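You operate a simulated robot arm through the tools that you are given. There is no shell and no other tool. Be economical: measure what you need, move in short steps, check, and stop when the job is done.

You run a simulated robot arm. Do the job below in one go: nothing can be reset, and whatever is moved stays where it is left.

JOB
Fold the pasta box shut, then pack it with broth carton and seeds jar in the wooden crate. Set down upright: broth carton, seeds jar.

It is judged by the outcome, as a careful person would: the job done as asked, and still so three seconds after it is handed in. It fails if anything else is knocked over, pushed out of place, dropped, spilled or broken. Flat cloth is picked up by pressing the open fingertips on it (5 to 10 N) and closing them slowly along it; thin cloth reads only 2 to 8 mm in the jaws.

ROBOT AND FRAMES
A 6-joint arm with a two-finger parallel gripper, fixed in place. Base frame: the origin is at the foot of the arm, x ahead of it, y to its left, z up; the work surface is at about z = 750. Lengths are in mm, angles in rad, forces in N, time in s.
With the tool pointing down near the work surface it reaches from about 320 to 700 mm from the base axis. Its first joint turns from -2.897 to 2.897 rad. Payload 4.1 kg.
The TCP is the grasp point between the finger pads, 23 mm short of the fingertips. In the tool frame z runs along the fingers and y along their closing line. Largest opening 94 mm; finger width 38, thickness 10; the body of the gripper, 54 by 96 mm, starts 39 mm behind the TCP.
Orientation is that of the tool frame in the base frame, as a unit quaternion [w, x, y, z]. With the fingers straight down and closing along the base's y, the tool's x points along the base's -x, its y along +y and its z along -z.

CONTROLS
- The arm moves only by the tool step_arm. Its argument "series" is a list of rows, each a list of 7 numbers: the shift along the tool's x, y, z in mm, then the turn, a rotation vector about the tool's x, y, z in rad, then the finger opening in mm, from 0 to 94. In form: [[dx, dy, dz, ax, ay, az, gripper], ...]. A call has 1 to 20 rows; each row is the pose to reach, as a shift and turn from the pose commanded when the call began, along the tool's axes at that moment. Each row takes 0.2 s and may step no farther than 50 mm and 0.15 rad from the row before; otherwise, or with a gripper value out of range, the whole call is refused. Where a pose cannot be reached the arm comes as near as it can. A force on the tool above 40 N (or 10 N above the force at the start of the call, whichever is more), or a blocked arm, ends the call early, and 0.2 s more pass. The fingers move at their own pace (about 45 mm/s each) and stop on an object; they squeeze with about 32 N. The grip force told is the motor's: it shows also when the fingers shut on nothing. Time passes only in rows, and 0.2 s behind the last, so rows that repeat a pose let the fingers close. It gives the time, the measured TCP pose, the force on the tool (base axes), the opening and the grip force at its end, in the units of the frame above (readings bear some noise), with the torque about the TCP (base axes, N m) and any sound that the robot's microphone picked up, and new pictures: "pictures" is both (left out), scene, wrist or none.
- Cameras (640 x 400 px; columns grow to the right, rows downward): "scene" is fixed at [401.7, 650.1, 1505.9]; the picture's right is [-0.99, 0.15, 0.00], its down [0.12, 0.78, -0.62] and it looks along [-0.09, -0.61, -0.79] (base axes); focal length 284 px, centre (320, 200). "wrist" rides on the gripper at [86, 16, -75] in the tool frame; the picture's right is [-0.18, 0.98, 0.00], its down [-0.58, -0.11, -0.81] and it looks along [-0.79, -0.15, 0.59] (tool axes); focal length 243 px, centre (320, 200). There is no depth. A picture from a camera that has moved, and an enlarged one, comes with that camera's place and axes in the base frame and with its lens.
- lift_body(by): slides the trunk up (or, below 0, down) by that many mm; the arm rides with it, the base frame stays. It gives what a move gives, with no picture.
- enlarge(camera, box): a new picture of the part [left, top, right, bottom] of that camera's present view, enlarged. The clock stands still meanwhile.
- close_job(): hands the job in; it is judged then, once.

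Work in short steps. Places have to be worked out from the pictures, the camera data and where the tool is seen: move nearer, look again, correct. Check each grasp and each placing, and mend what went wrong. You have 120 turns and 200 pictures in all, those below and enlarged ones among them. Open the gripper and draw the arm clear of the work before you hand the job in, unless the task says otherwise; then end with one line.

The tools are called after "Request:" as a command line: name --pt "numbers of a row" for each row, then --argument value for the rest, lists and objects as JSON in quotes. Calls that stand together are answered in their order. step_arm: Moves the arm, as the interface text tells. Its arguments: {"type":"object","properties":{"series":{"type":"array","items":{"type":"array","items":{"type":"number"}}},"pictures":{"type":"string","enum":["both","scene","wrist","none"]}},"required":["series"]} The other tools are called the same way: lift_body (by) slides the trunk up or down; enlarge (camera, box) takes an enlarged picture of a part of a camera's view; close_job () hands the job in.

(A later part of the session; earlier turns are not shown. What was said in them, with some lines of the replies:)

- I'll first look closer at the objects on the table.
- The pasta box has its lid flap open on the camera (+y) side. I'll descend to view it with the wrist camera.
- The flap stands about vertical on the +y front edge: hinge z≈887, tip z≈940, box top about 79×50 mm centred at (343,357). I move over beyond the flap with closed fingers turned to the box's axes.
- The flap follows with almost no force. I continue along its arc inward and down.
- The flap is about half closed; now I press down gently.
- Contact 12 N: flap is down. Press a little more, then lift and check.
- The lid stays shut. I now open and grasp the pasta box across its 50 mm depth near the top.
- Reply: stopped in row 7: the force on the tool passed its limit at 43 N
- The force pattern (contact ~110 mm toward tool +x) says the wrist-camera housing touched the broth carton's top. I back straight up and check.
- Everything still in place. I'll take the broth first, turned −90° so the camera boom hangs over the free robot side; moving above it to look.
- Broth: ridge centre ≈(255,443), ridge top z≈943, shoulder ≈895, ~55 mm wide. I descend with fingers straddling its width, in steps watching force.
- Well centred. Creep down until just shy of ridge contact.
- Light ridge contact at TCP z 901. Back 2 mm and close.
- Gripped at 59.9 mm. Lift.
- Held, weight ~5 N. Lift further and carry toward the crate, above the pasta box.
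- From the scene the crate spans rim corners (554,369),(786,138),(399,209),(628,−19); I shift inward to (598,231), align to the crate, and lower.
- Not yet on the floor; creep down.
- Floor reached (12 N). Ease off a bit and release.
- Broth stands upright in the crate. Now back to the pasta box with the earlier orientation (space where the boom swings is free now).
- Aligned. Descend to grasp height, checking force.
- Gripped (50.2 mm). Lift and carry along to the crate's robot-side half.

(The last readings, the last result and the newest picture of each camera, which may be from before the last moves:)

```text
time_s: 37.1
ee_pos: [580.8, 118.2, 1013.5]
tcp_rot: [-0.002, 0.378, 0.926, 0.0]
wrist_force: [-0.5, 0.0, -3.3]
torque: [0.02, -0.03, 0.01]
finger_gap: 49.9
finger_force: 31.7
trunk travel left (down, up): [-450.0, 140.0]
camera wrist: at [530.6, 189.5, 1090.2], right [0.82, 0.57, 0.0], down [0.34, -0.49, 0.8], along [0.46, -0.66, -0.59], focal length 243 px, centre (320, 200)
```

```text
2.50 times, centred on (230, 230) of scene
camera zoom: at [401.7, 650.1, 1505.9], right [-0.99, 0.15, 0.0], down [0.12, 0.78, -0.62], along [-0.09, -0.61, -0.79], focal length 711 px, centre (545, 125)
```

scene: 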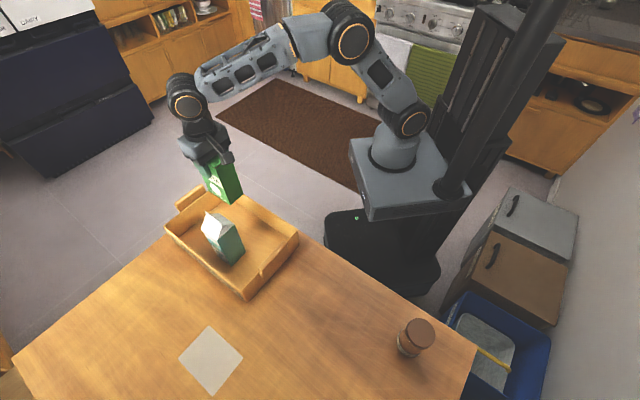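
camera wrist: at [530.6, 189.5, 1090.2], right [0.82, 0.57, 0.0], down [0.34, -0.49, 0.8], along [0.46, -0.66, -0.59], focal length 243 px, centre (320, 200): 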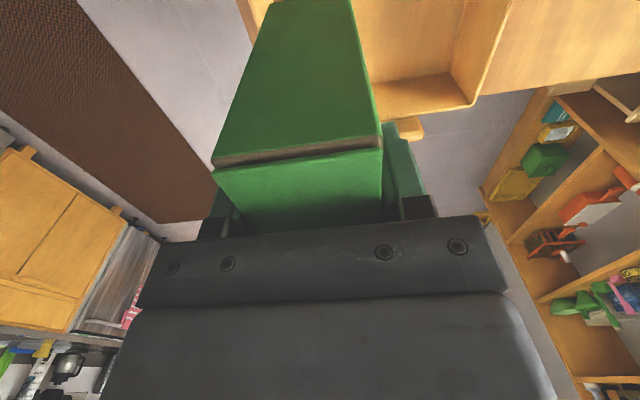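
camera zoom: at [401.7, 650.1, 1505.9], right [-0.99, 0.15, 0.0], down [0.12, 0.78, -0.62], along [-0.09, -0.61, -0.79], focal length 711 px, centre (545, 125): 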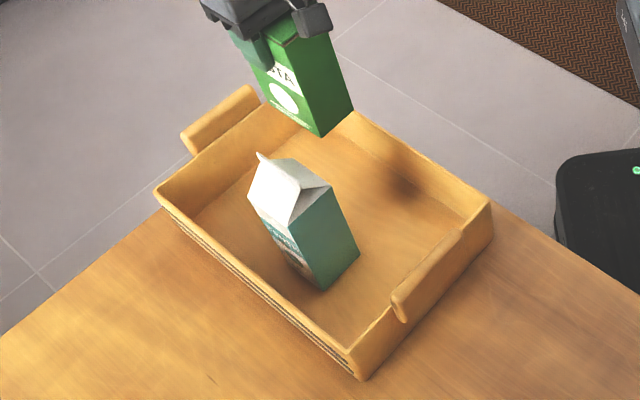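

Target looks clear of walls and broth. Lower.

Request:
step_arm --pt "0 -3 40 0 0 0 35" --pt "0 -3 80 0 0 0 35" --pt "0 -3 115 0 0 0 35" --pt "0 -3 130 0 0 0 35" --pt "0 -3 134 0 0 0 35" --pt "0 -3 137 0 0 0 35" --pt "0 -3 139 0 0 0 35" --pictures "scene"

```text
time_s: 38.7
ee_pos: [576.3, 115.6, 875.9]
tcp_rot: [-0.002, 0.378, 0.926, 0.0]
wrist_force: [0.0, -0.8, -3.2]
torque: [0.02, -0.01, 0.01]
finger_gap: 50.1
finger_force: 32.0
trunk travel left (down, up): [-450.0, 140.0]
```

scene: 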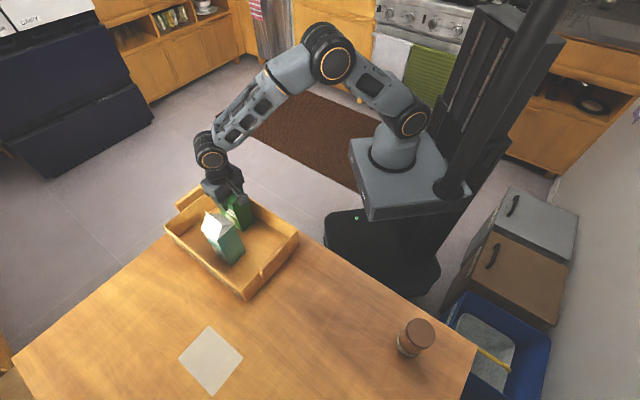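

Request:
step_arm --pt "0 0 1.5 0 0 0 35" --pt "0 0 3 0 0 0 35" --pt "0 0 4 0 0 0 35" --pt "0 0 5 0 0 0 35" --pictures "none"

```text
time_s: 39.7
ee_pos: [575.6, 116.7, 871.8]
tcp_rot: [-0.001, 0.379, 0.926, -0.001]
wrist_force: [-1.9, -2.7, 5.0]
torque: [0.18, 0.37, 0.09]
finger_gap: 50.0
finger_force: 32.2
trunk travel left (down, up): [-450.0, 140.0]
```

Contact with the floor. Ease off 1 mm, release with limited opening, and rise.

Request:
step_arm --pt "0 0 -1 0 0 0 45" --pt "0 0 -1 0 0 0 55" --pt "0 0 -1 0 0 0 62" --pt "0 0 -1 0 0 0 66" --pt "0 0 -1 0 0 0 66" --pt "0 0 -20 0 0 0 66" --pt "0 0 -60 0 0 0 66" --pt "0 0 -110 0 0 0 66" --pt "0 0 -150 0 0 0 66" --pictures "both"

Request:
enlarge --camera "scene" --box '[150, 150, 310, 310]'

```text
time_s: 41.7
ee_pos: [575.1, 114.7, 1020.7]
tcp_rot: [-0.002, 0.379, 0.925, 0.0]
wrist_force: [-0.7, -0.3, -0.5]
torque: [0.03, 0.0, -0.02]
finger_gap: 65.8
finger_force: 0.1
trunk travel left (down, up): [-450.0, 140.0]
camera wrist: at [525.6, 187.7, 1096.3], right [0.82, 0.57, 0.0], down [0.34, -0.49, 0.8], along [0.46, -0.66, -0.59], focal length 243 px, centre (320, 200)
```

scene: 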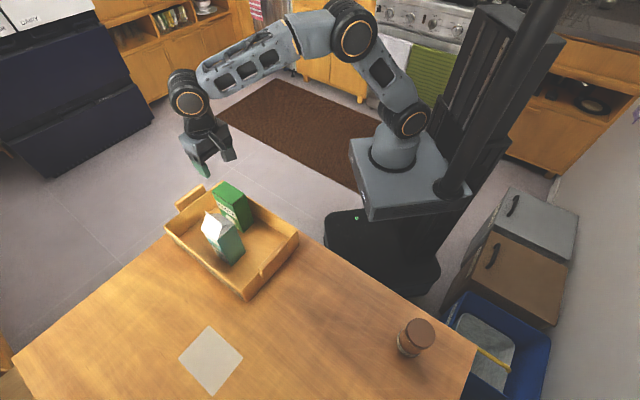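
wrist: 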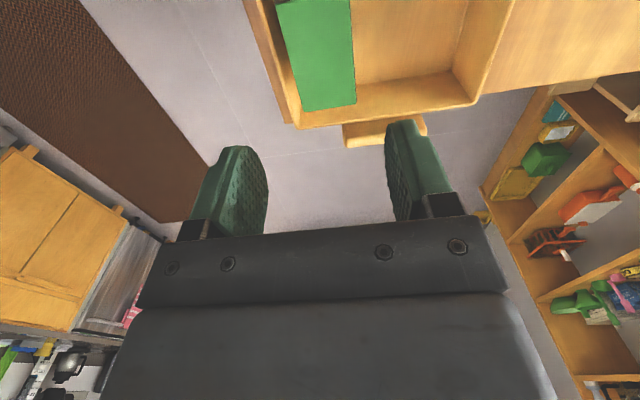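

```text
2.50 times, centred on (230, 230) of scene
camera zoom: at [401.7, 650.1, 1505.9], right [-0.99, 0.15, 0.0], down [0.12, 0.78, -0.62], along [-0.09, -0.61, -0.79], focal length 711 px, centre (545, 125)
```

zoom: 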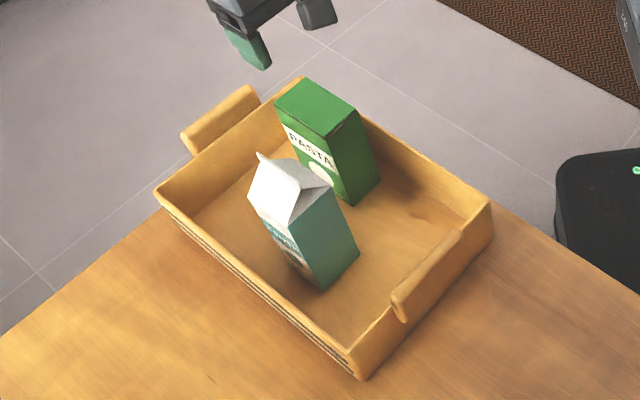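

Pasta box is in, lid shut. Now over to the seeds jar, est. (170,543).

Request:
step_arm --pt "45 2 0 0 0 0 94" --pt "90 4 0 0 0 0 94" --pt "135 5 0 0 0 0 94" --pt "180 7 0 0 0 0 94" --pt "225 8 0 0 0 0 94" --pt "270 10 0 0 0 0 94" --pt "315 12 0 0 0 0 94" --pt "360 13 0 0 0 0 94" --pt "405 15 0 0 0 0 94" --pt "450 17 0 0 0 0 94" --pt "495 18 0 0 0 0 94" --pt "540 20 0 0 0 0 94" --pt "589 21 0 0 0 0 94" --pt "589 21 0 0 0 0 94" --pictures "both"

```text
time_s: 44.7
ee_pos: [171.0, 543.0, 1022.2]
tcp_rot: [-0.002, 0.379, 0.925, 0.0]
wrist_force: [-0.7, -0.3, 0.4]
torque: [0.01, -0.02, 0.05]
finger_gap: 93.9
finger_force: 0.1
trunk travel left (down, up): [-450.0, 140.0]
camera wrist: at [121.1, 615.0, 1097.4], right [0.82, 0.57, 0.0], down [0.34, -0.49, 0.81], along [0.46, -0.66, -0.59], focal length 243 px, centre (320, 200)
```

scene: 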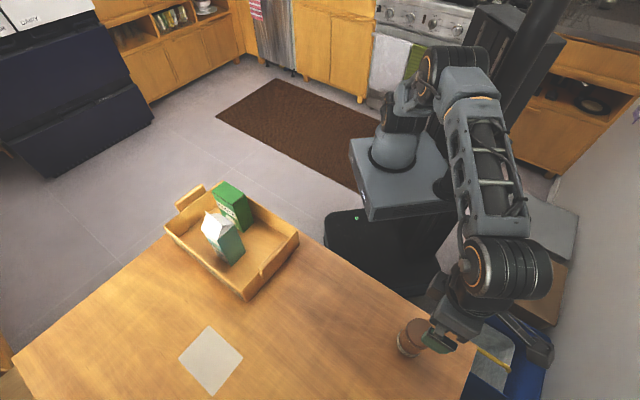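
wrist: 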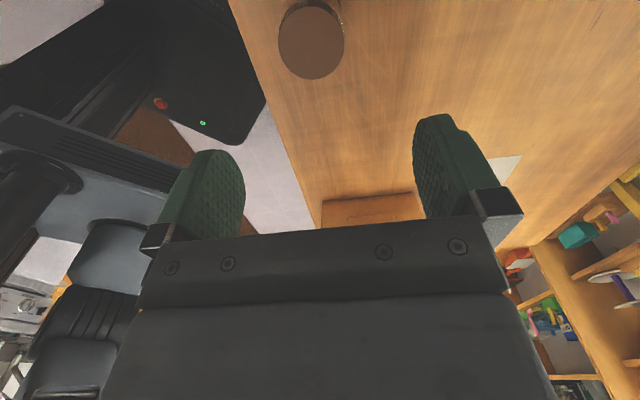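

Lid centre ≈(169,533), top z≈848. Shift and go down partway, then look.

Request:
step_arm --pt "-3 -4 40 0 0 0 94" --pt "-6 -8 80 0 0 0 94" --pt "-6 -8 115 0 0 0 94" --pt "-6 -8 115 0 0 0 94" --pictures "both"

```text
time_s: 45.7
ee_pos: [169.2, 532.9, 907.2]
tcp_rot: [-0.002, 0.379, 0.925, 0.001]
wrist_force: [0.4, -0.7, 0.2]
torque: [-0.01, 0.0, -0.03]
finger_gap: 93.8
finger_force: 0.2
trunk travel left (down, up): [-450.0, 140.0]
camera wrist: at [119.1, 605.3, 982.1], right [0.82, 0.57, 0.0], down [0.34, -0.49, 0.8], along [0.46, -0.66, -0.59], focal length 243 px, centre (320, 200)
```

scene: 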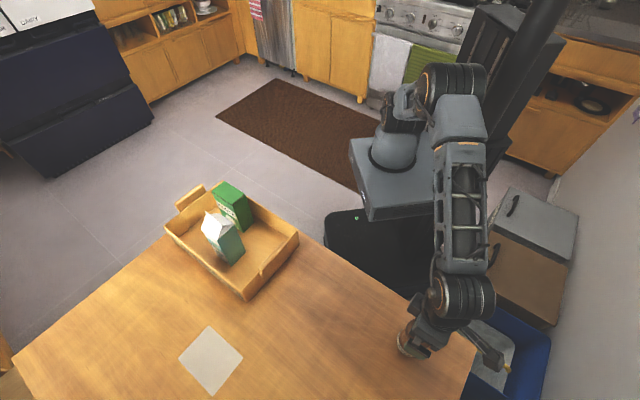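
wrist: 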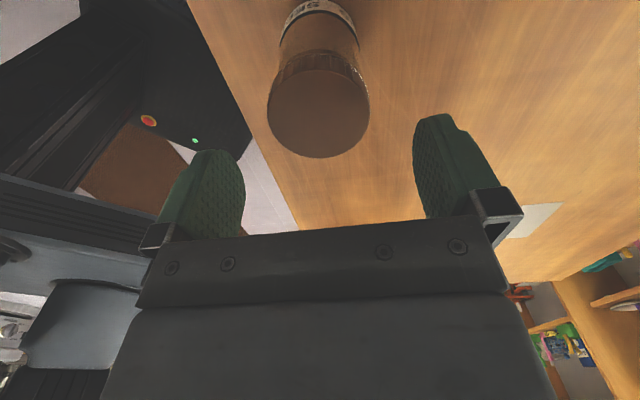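

Centred. Descend around the jar.

Request:
step_arm --pt "0 0 35 0 0 0 94" --pt "0 0 65 0 0 0 94" --pt "0 0 83 0 0 0 94" --pt "0 0 90 0 0 0 94" --pictures "wrist"

```text
time_s: 46.7
ee_pos: [171.0, 537.7, 825.2]
tcp_rot: [-0.003, 0.379, 0.925, 0.007]
wrist_force: [0.2, 0.3, 16.9]
torque: [-0.41, 0.08, 0.01]
finger_gap: 94.1
finger_force: 0.1
trunk travel left (down, up): [-450.0, 140.0]
stopped in row 4: the force on the tool passed its limit at 42 N (the readings are from after the stop); the commanded pose is now the measured one
camera wrist: at [120.5, 607.6, 901.3], right [0.82, 0.57, 0.01], down [0.34, -0.5, 0.8], along [0.46, -0.65, -0.6], focal length 243 px, centre (320, 200)
```

wrist: 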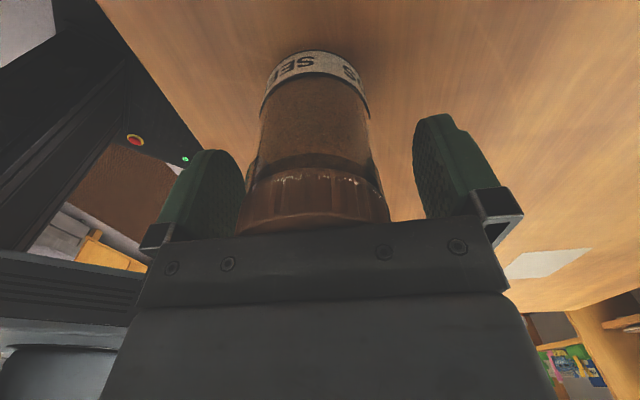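

Palm touched the lid top (~z 863). Raise 6 mm, level and recentre, then close.

Request:
step_arm --pt "0 0 -6 0 0 0 94" --pt "-2 -5 -6 0.011 -0.011 0 94" --pt "-2 -5 -6 0.011 -0.011 0 80" --pt "-2 -5 -6 0.011 -0.011 0 65" --pt "-2 -5 -6 0.011 -0.011 0 50" --pt "-2 -5 -6 0.011 -0.011 0 45" --pt "-2 -5 -6 0.011 -0.011 0 45" --pictures "both"

```text
time_s: 48.3
ee_pos: [169.2, 531.8, 828.3]
tcp_rot: [0.001, 0.379, 0.925, -0.003]
wrist_force: [0.3, 0.1, 0.3]
torque: [0.09, -0.08, 0.0]
finger_gap: 59.1
finger_force: 31.8
trunk travel left (down, up): [-450.0, 140.0]
camera wrist: at [118.5, 603.6, 902.8], right [0.82, 0.57, 0.0], down [0.34, -0.48, 0.81], along [0.46, -0.66, -0.59], focal length 243 px, centre (320, 200)
```

scene: 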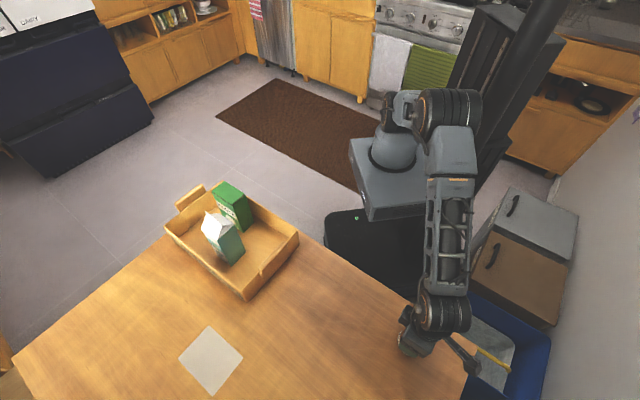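
wrist: 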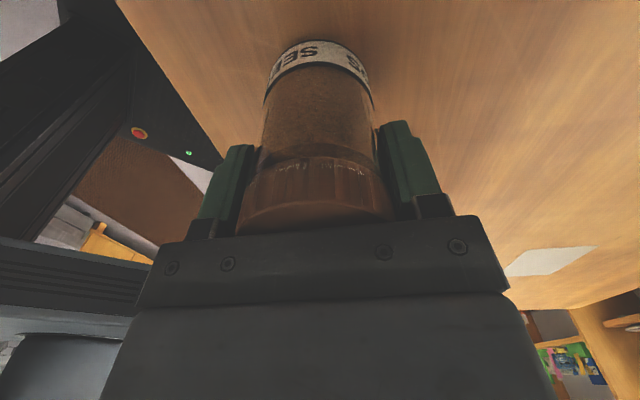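

Gripped at 59 mm. Lift.

Request:
step_arm --pt "0 0 -10 0 0 0 45" --pt "0 0 -30 0 0 0 45" --pt "0 0 -70 0 0 0 45" --pt "0 0 -110 0 0 0 45" --pt "0 0 -140 0 0 0 45" --pt "0 0 -140 0 0 0 45" --pictures "scene"

```text
time_s: 49.7
ee_pos: [169.8, 531.3, 967.3]
tcp_rot: [0.001, 0.379, 0.925, -0.003]
wrist_force: [-0.4, -0.9, -3.2]
torque: [0.0, -0.01, 0.02]
finger_gap: 59.1
finger_force: 31.7
trunk travel left (down, up): [-450.0, 140.0]
```

scene: 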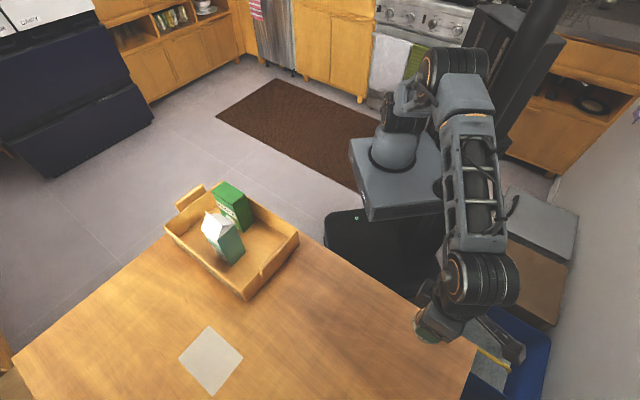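

Secure. Carry to the free near corner of the crate, target (494,200).

Request:
step_arm --pt "-42 -1 0 0 0 0 45" --pt "-84 -1 0 0 0 0 45" --pt "-126 -2 0 0 0 0 45" --pt "-168 -3 0 0 0 0 45" --pt "-210 -4 0 0 0 0 45" --pt "-252 -4 0 0 0 0 45" --pt "-294 -5 0 0 0 0 45" --pt "-336 -6 0 0 0 0 45" --pt "-378 -6 0 0 0 0 45" --pt "-420 -7 0 0 0 0 45" --pt "-463 -8 0 0 0 0 45" --pt "-463 -8 0 0 0 0 45" --pictures "both"

Request:
enlarge --camera "scene" --box '[150, 150, 310, 310]'

```text
time_s: 52.3
ee_pos: [494.7, 201.8, 969.1]
tcp_rot: [0.001, 0.379, 0.926, -0.003]
wrist_force: [0.6, 0.5, -2.9]
torque: [0.0, -0.01, 0.0]
finger_gap: 59.3
finger_force: 31.7
trunk travel left (down, up): [-450.0, 140.0]
camera wrist: at [444.1, 273.8, 1043.6], right [0.82, 0.57, 0.0], down [0.34, -0.48, 0.81], along [0.46, -0.66, -0.59], focal length 243 px, centre (320, 200)
```

scene: 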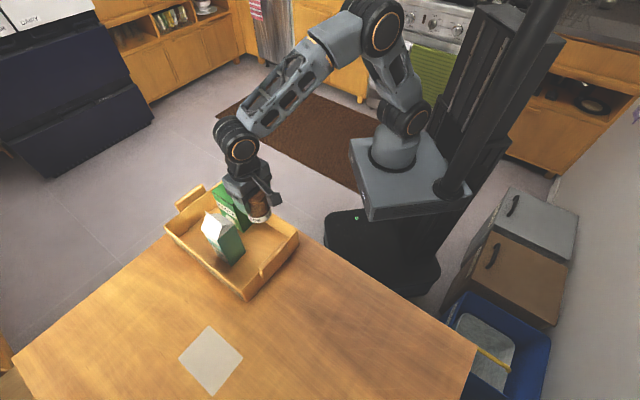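
wrist: 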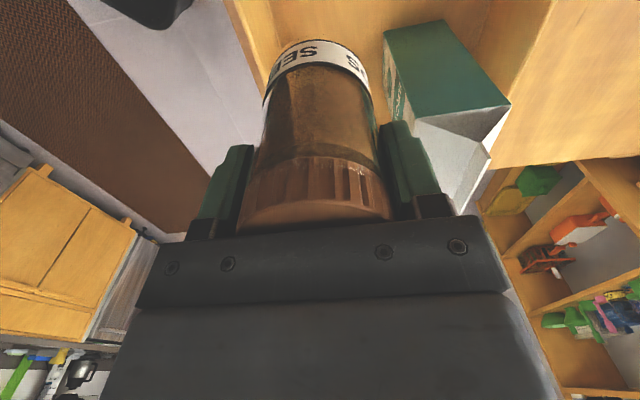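

```text
2.50 times, centred on (230, 230) of scene
camera zoom: at [401.7, 650.1, 1505.9], right [-0.99, 0.15, 0.0], down [0.12, 0.78, -0.62], along [-0.09, -0.61, -0.79], focal length 711 px, centre (545, 125)
```

zoom: 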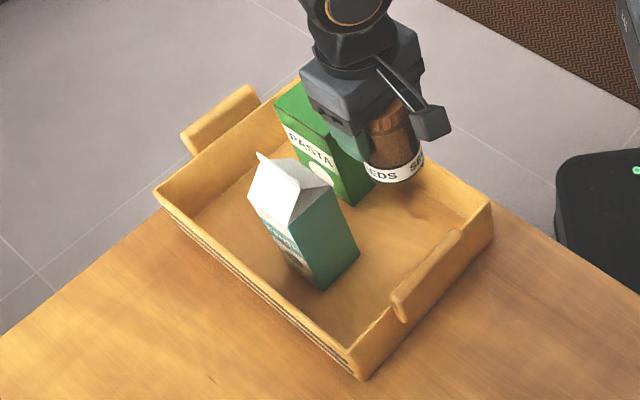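

Target clear of walls and neighbours; lower.

Request:
step_arm --pt "0 0 40 0 0 0 45" --pt "0 0 80 0 0 0 45" --pt "0 0 110 0 0 0 45" --pt "0 0 124 0 0 0 45" --pt "0 0 128 0 0 0 45" --pt "0 0 130 0 0 0 45" --pictures "both"

```text
time_s: 53.7
ee_pos: [494.2, 201.2, 840.2]
tcp_rot: [0.0, 0.379, 0.925, -0.002]
wrist_force: [0.6, 0.0, -2.4]
torque: [0.0, -0.01, 0.0]
finger_gap: 59.2
finger_force: 32.1
trunk travel left (down, up): [-450.0, 140.0]
camera wrist: at [443.4, 273.5, 914.3], right [0.82, 0.57, 0.0], down [0.34, -0.48, 0.81], along [0.46, -0.66, -0.59], focal length 243 px, centre (320, 200)
```

scene: 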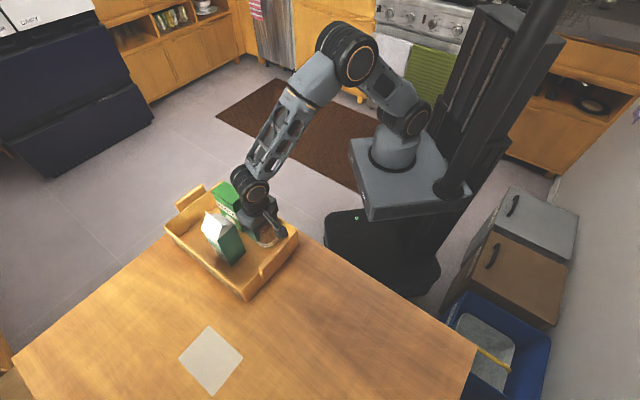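
wrist: 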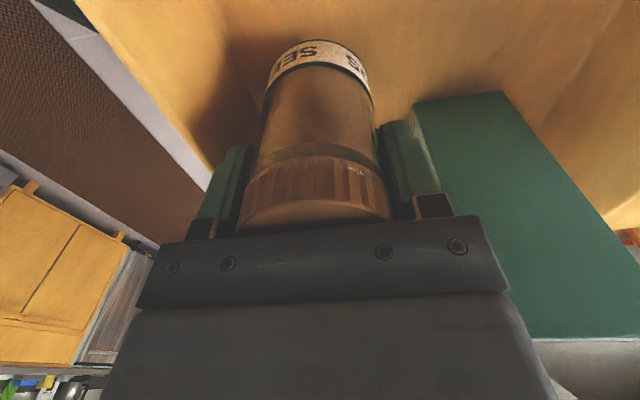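

Request:
step_arm --pt "0 0 1.5 0 0 0 45" --pt "0 0 3 0 0 0 45" --pt "0 0 4 0 0 0 45" --pt "0 0 5 0 0 0 45" --pictures "none"

```text
time_s: 54.7
ee_pos: [493.3, 201.0, 835.0]
tcp_rot: [0.0, 0.378, 0.926, -0.003]
wrist_force: [-0.6, -0.7, -2.9]
torque: [0.0, 0.0, 0.0]
finger_gap: 59.1
finger_force: 32.3
trunk travel left (down, up): [-450.0, 140.0]
```

Request:
step_arm --pt "0 0 1 0 0 0 45" --pt "0 0 2 0 0 0 45" --pt "0 0 3 0 0 0 45" --pictures "none"

```text
time_s: 55.5
ee_pos: [493.3, 201.1, 834.3]
tcp_rot: [0.003, 0.378, 0.926, -0.002]
wrist_force: [-3.8, -3.0, 22.0]
torque: [0.01, 0.55, -0.07]
finger_gap: 59.4
finger_force: 31.7
trunk travel left (down, up): [-450.0, 140.0]
```

Floor contact. Ease up 2 mm, open just a little (to 70), and rise.

Request:
step_arm --pt "0 0 -1.5 0 0 0 45" --pt "0 0 -2 0 0 0 55" --pt "0 0 -2 0 0 0 64" --pt "0 0 -2 0 0 0 70" --pt "0 0 -2 0 0 0 70" --pt "0 0 -25 0 0 0 70" --pt "0 0 -65 0 0 0 70" --pt "0 0 -110 0 0 0 70" --pt "0 0 -150 0 0 0 70" --pictures "both"

Request:
enlarge --camera "scene" --box '[150, 150, 310, 310]'

```text
time_s: 57.5
ee_pos: [494.5, 201.6, 982.5]
tcp_rot: [0.0, 0.379, 0.925, -0.003]
wrist_force: [-0.6, 0.2, 0.6]
torque: [0.01, -0.03, 0.0]
finger_gap: 70.1
finger_force: 0.0
trunk travel left (down, up): [-450.0, 140.0]
camera wrist: at [443.8, 274.2, 1057.0], right [0.82, 0.57, 0.0], down [0.34, -0.48, 0.81], along [0.46, -0.66, -0.59], focal length 243 px, centre (320, 200)
```

scene: 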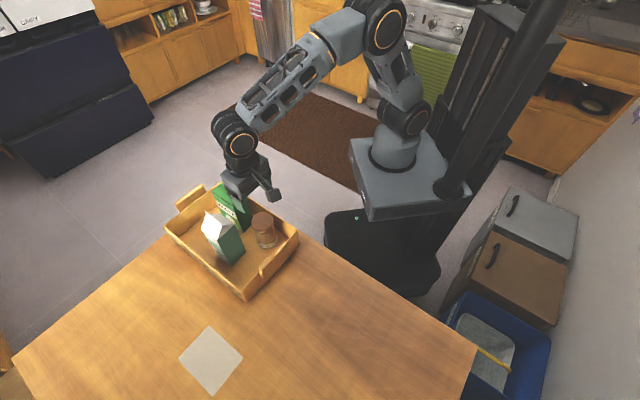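
wrist: 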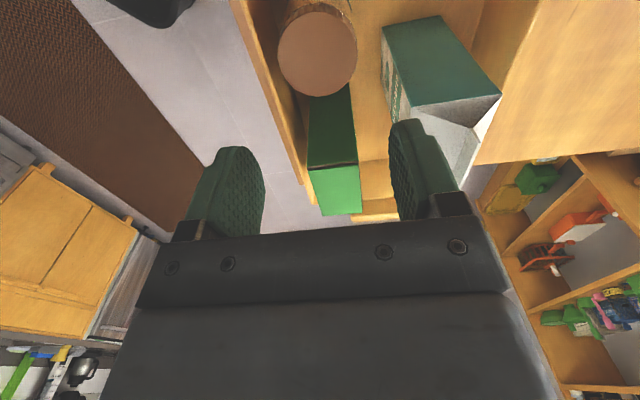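

```text
2.50 times, centred on (230, 230) of scene
camera zoom: at [401.7, 650.1, 1505.9], right [-0.99, 0.15, 0.0], down [0.12, 0.78, -0.62], along [-0.09, -0.61, -0.79], focal length 711 px, centre (545, 125)
```

zoom: 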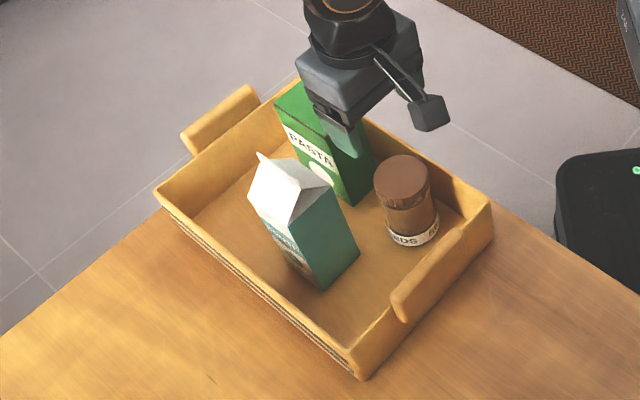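

All three are upright inside the crate. I raise the arm and draw it back clear, opening fully, then check once more.

Request:
step_arm --pt "0 0 -40 0 0 0 94" --pt "0 0 -80 0 0 0 94" --pt "40 -15 -110 0 0 0 94" --pt "80 -30 -130 0 0 0 94" --pt "120 -45 -140 0 0 0 94" --pt "160 -60 -140 0 0 0 94" --pt "160 -60 -140 0 0 0 94" --pictures "scene"

Request:
enlarge --camera "scene" --box '[150, 150, 310, 310]'

```text
refused: row 3 steps farther than a row can; nothing moved
```

```text
2.50 times, centred on (230, 230) of scene
camera zoom: at [401.7, 650.1, 1505.9], right [-0.99, 0.15, 0.0], down [0.12, 0.78, -0.62], along [-0.09, -0.61, -0.79], focal length 711 px, centre (545, 125)
```

zoom: 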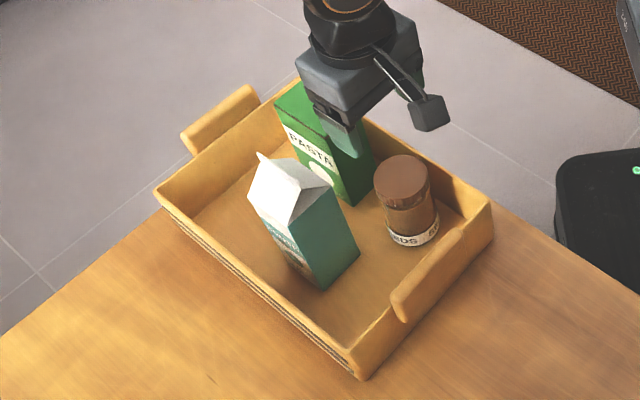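

The call was refused for too large a step; I repeat it with smaller rows.

Request:
step_arm --pt "0 0 -40 0 0 0 94" --pt "0 0 -80 0 0 0 94" --pt "30 -10 -110 0 0 0 94" --pt "65 -22 -130 0 0 0 94" --pt "100 -35 -140 0 0 0 94" --pt "140 -50 -140 0 0 0 94" --pt "170 -60 -140 0 0 0 94" --pt "170 -60 -140 0 0 0 94" --pictures "scene"

Request:
enlarge --camera "scene" --box '[150, 150, 310, 310]'

```text
time_s: 59.3
ee_pos: [330.0, 278.8, 1121.7]
tcp_rot: [0.001, 0.378, 0.926, -0.002]
wrist_force: [0.5, 0.0, 0.0]
torque: [-0.02, 0.02, -0.01]
finger_gap: 94.0
finger_force: 0.0
trunk travel left (down, up): [-450.0, 140.0]
```

scene: 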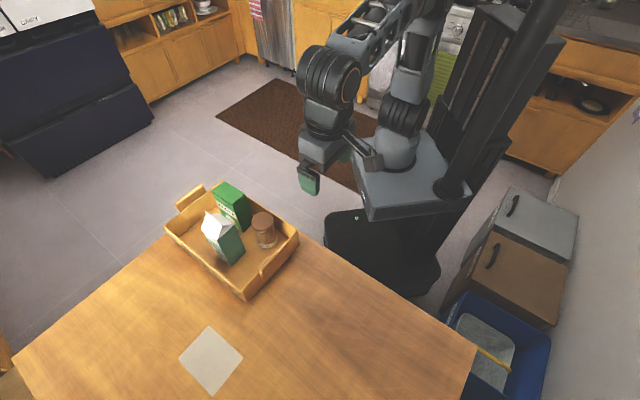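

```text
2.50 times, centred on (230, 230) of scene
camera zoom: at [401.7, 650.1, 1505.9], right [-0.99, 0.15, 0.0], down [0.12, 0.78, -0.62], along [-0.09, -0.61, -0.79], focal length 711 px, centre (545, 125)
```

zoom: 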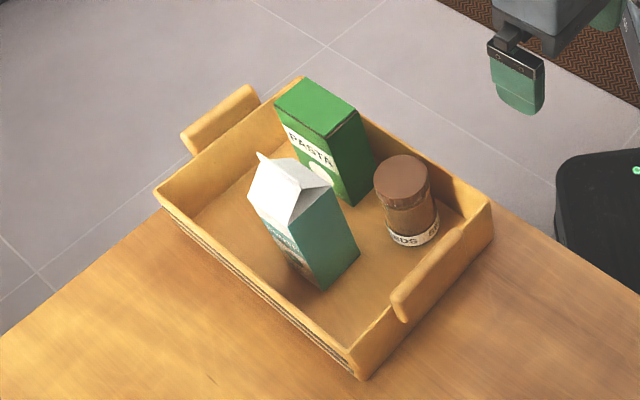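

All items are upright in the crate, the pasta lid is shut and the arm is clear, so I hand the job in.

Request:
close_job

```text
The job is handed in.
```

The pasta box is folded shut and packed in the wooden crate with the broth carton and seeds jar, both standing upright. Along the way the wrist-camera mount pressed on the carton's top and the gripper palm on the jar's lid, each at just over 40 N, with no visible shift or damage to either.
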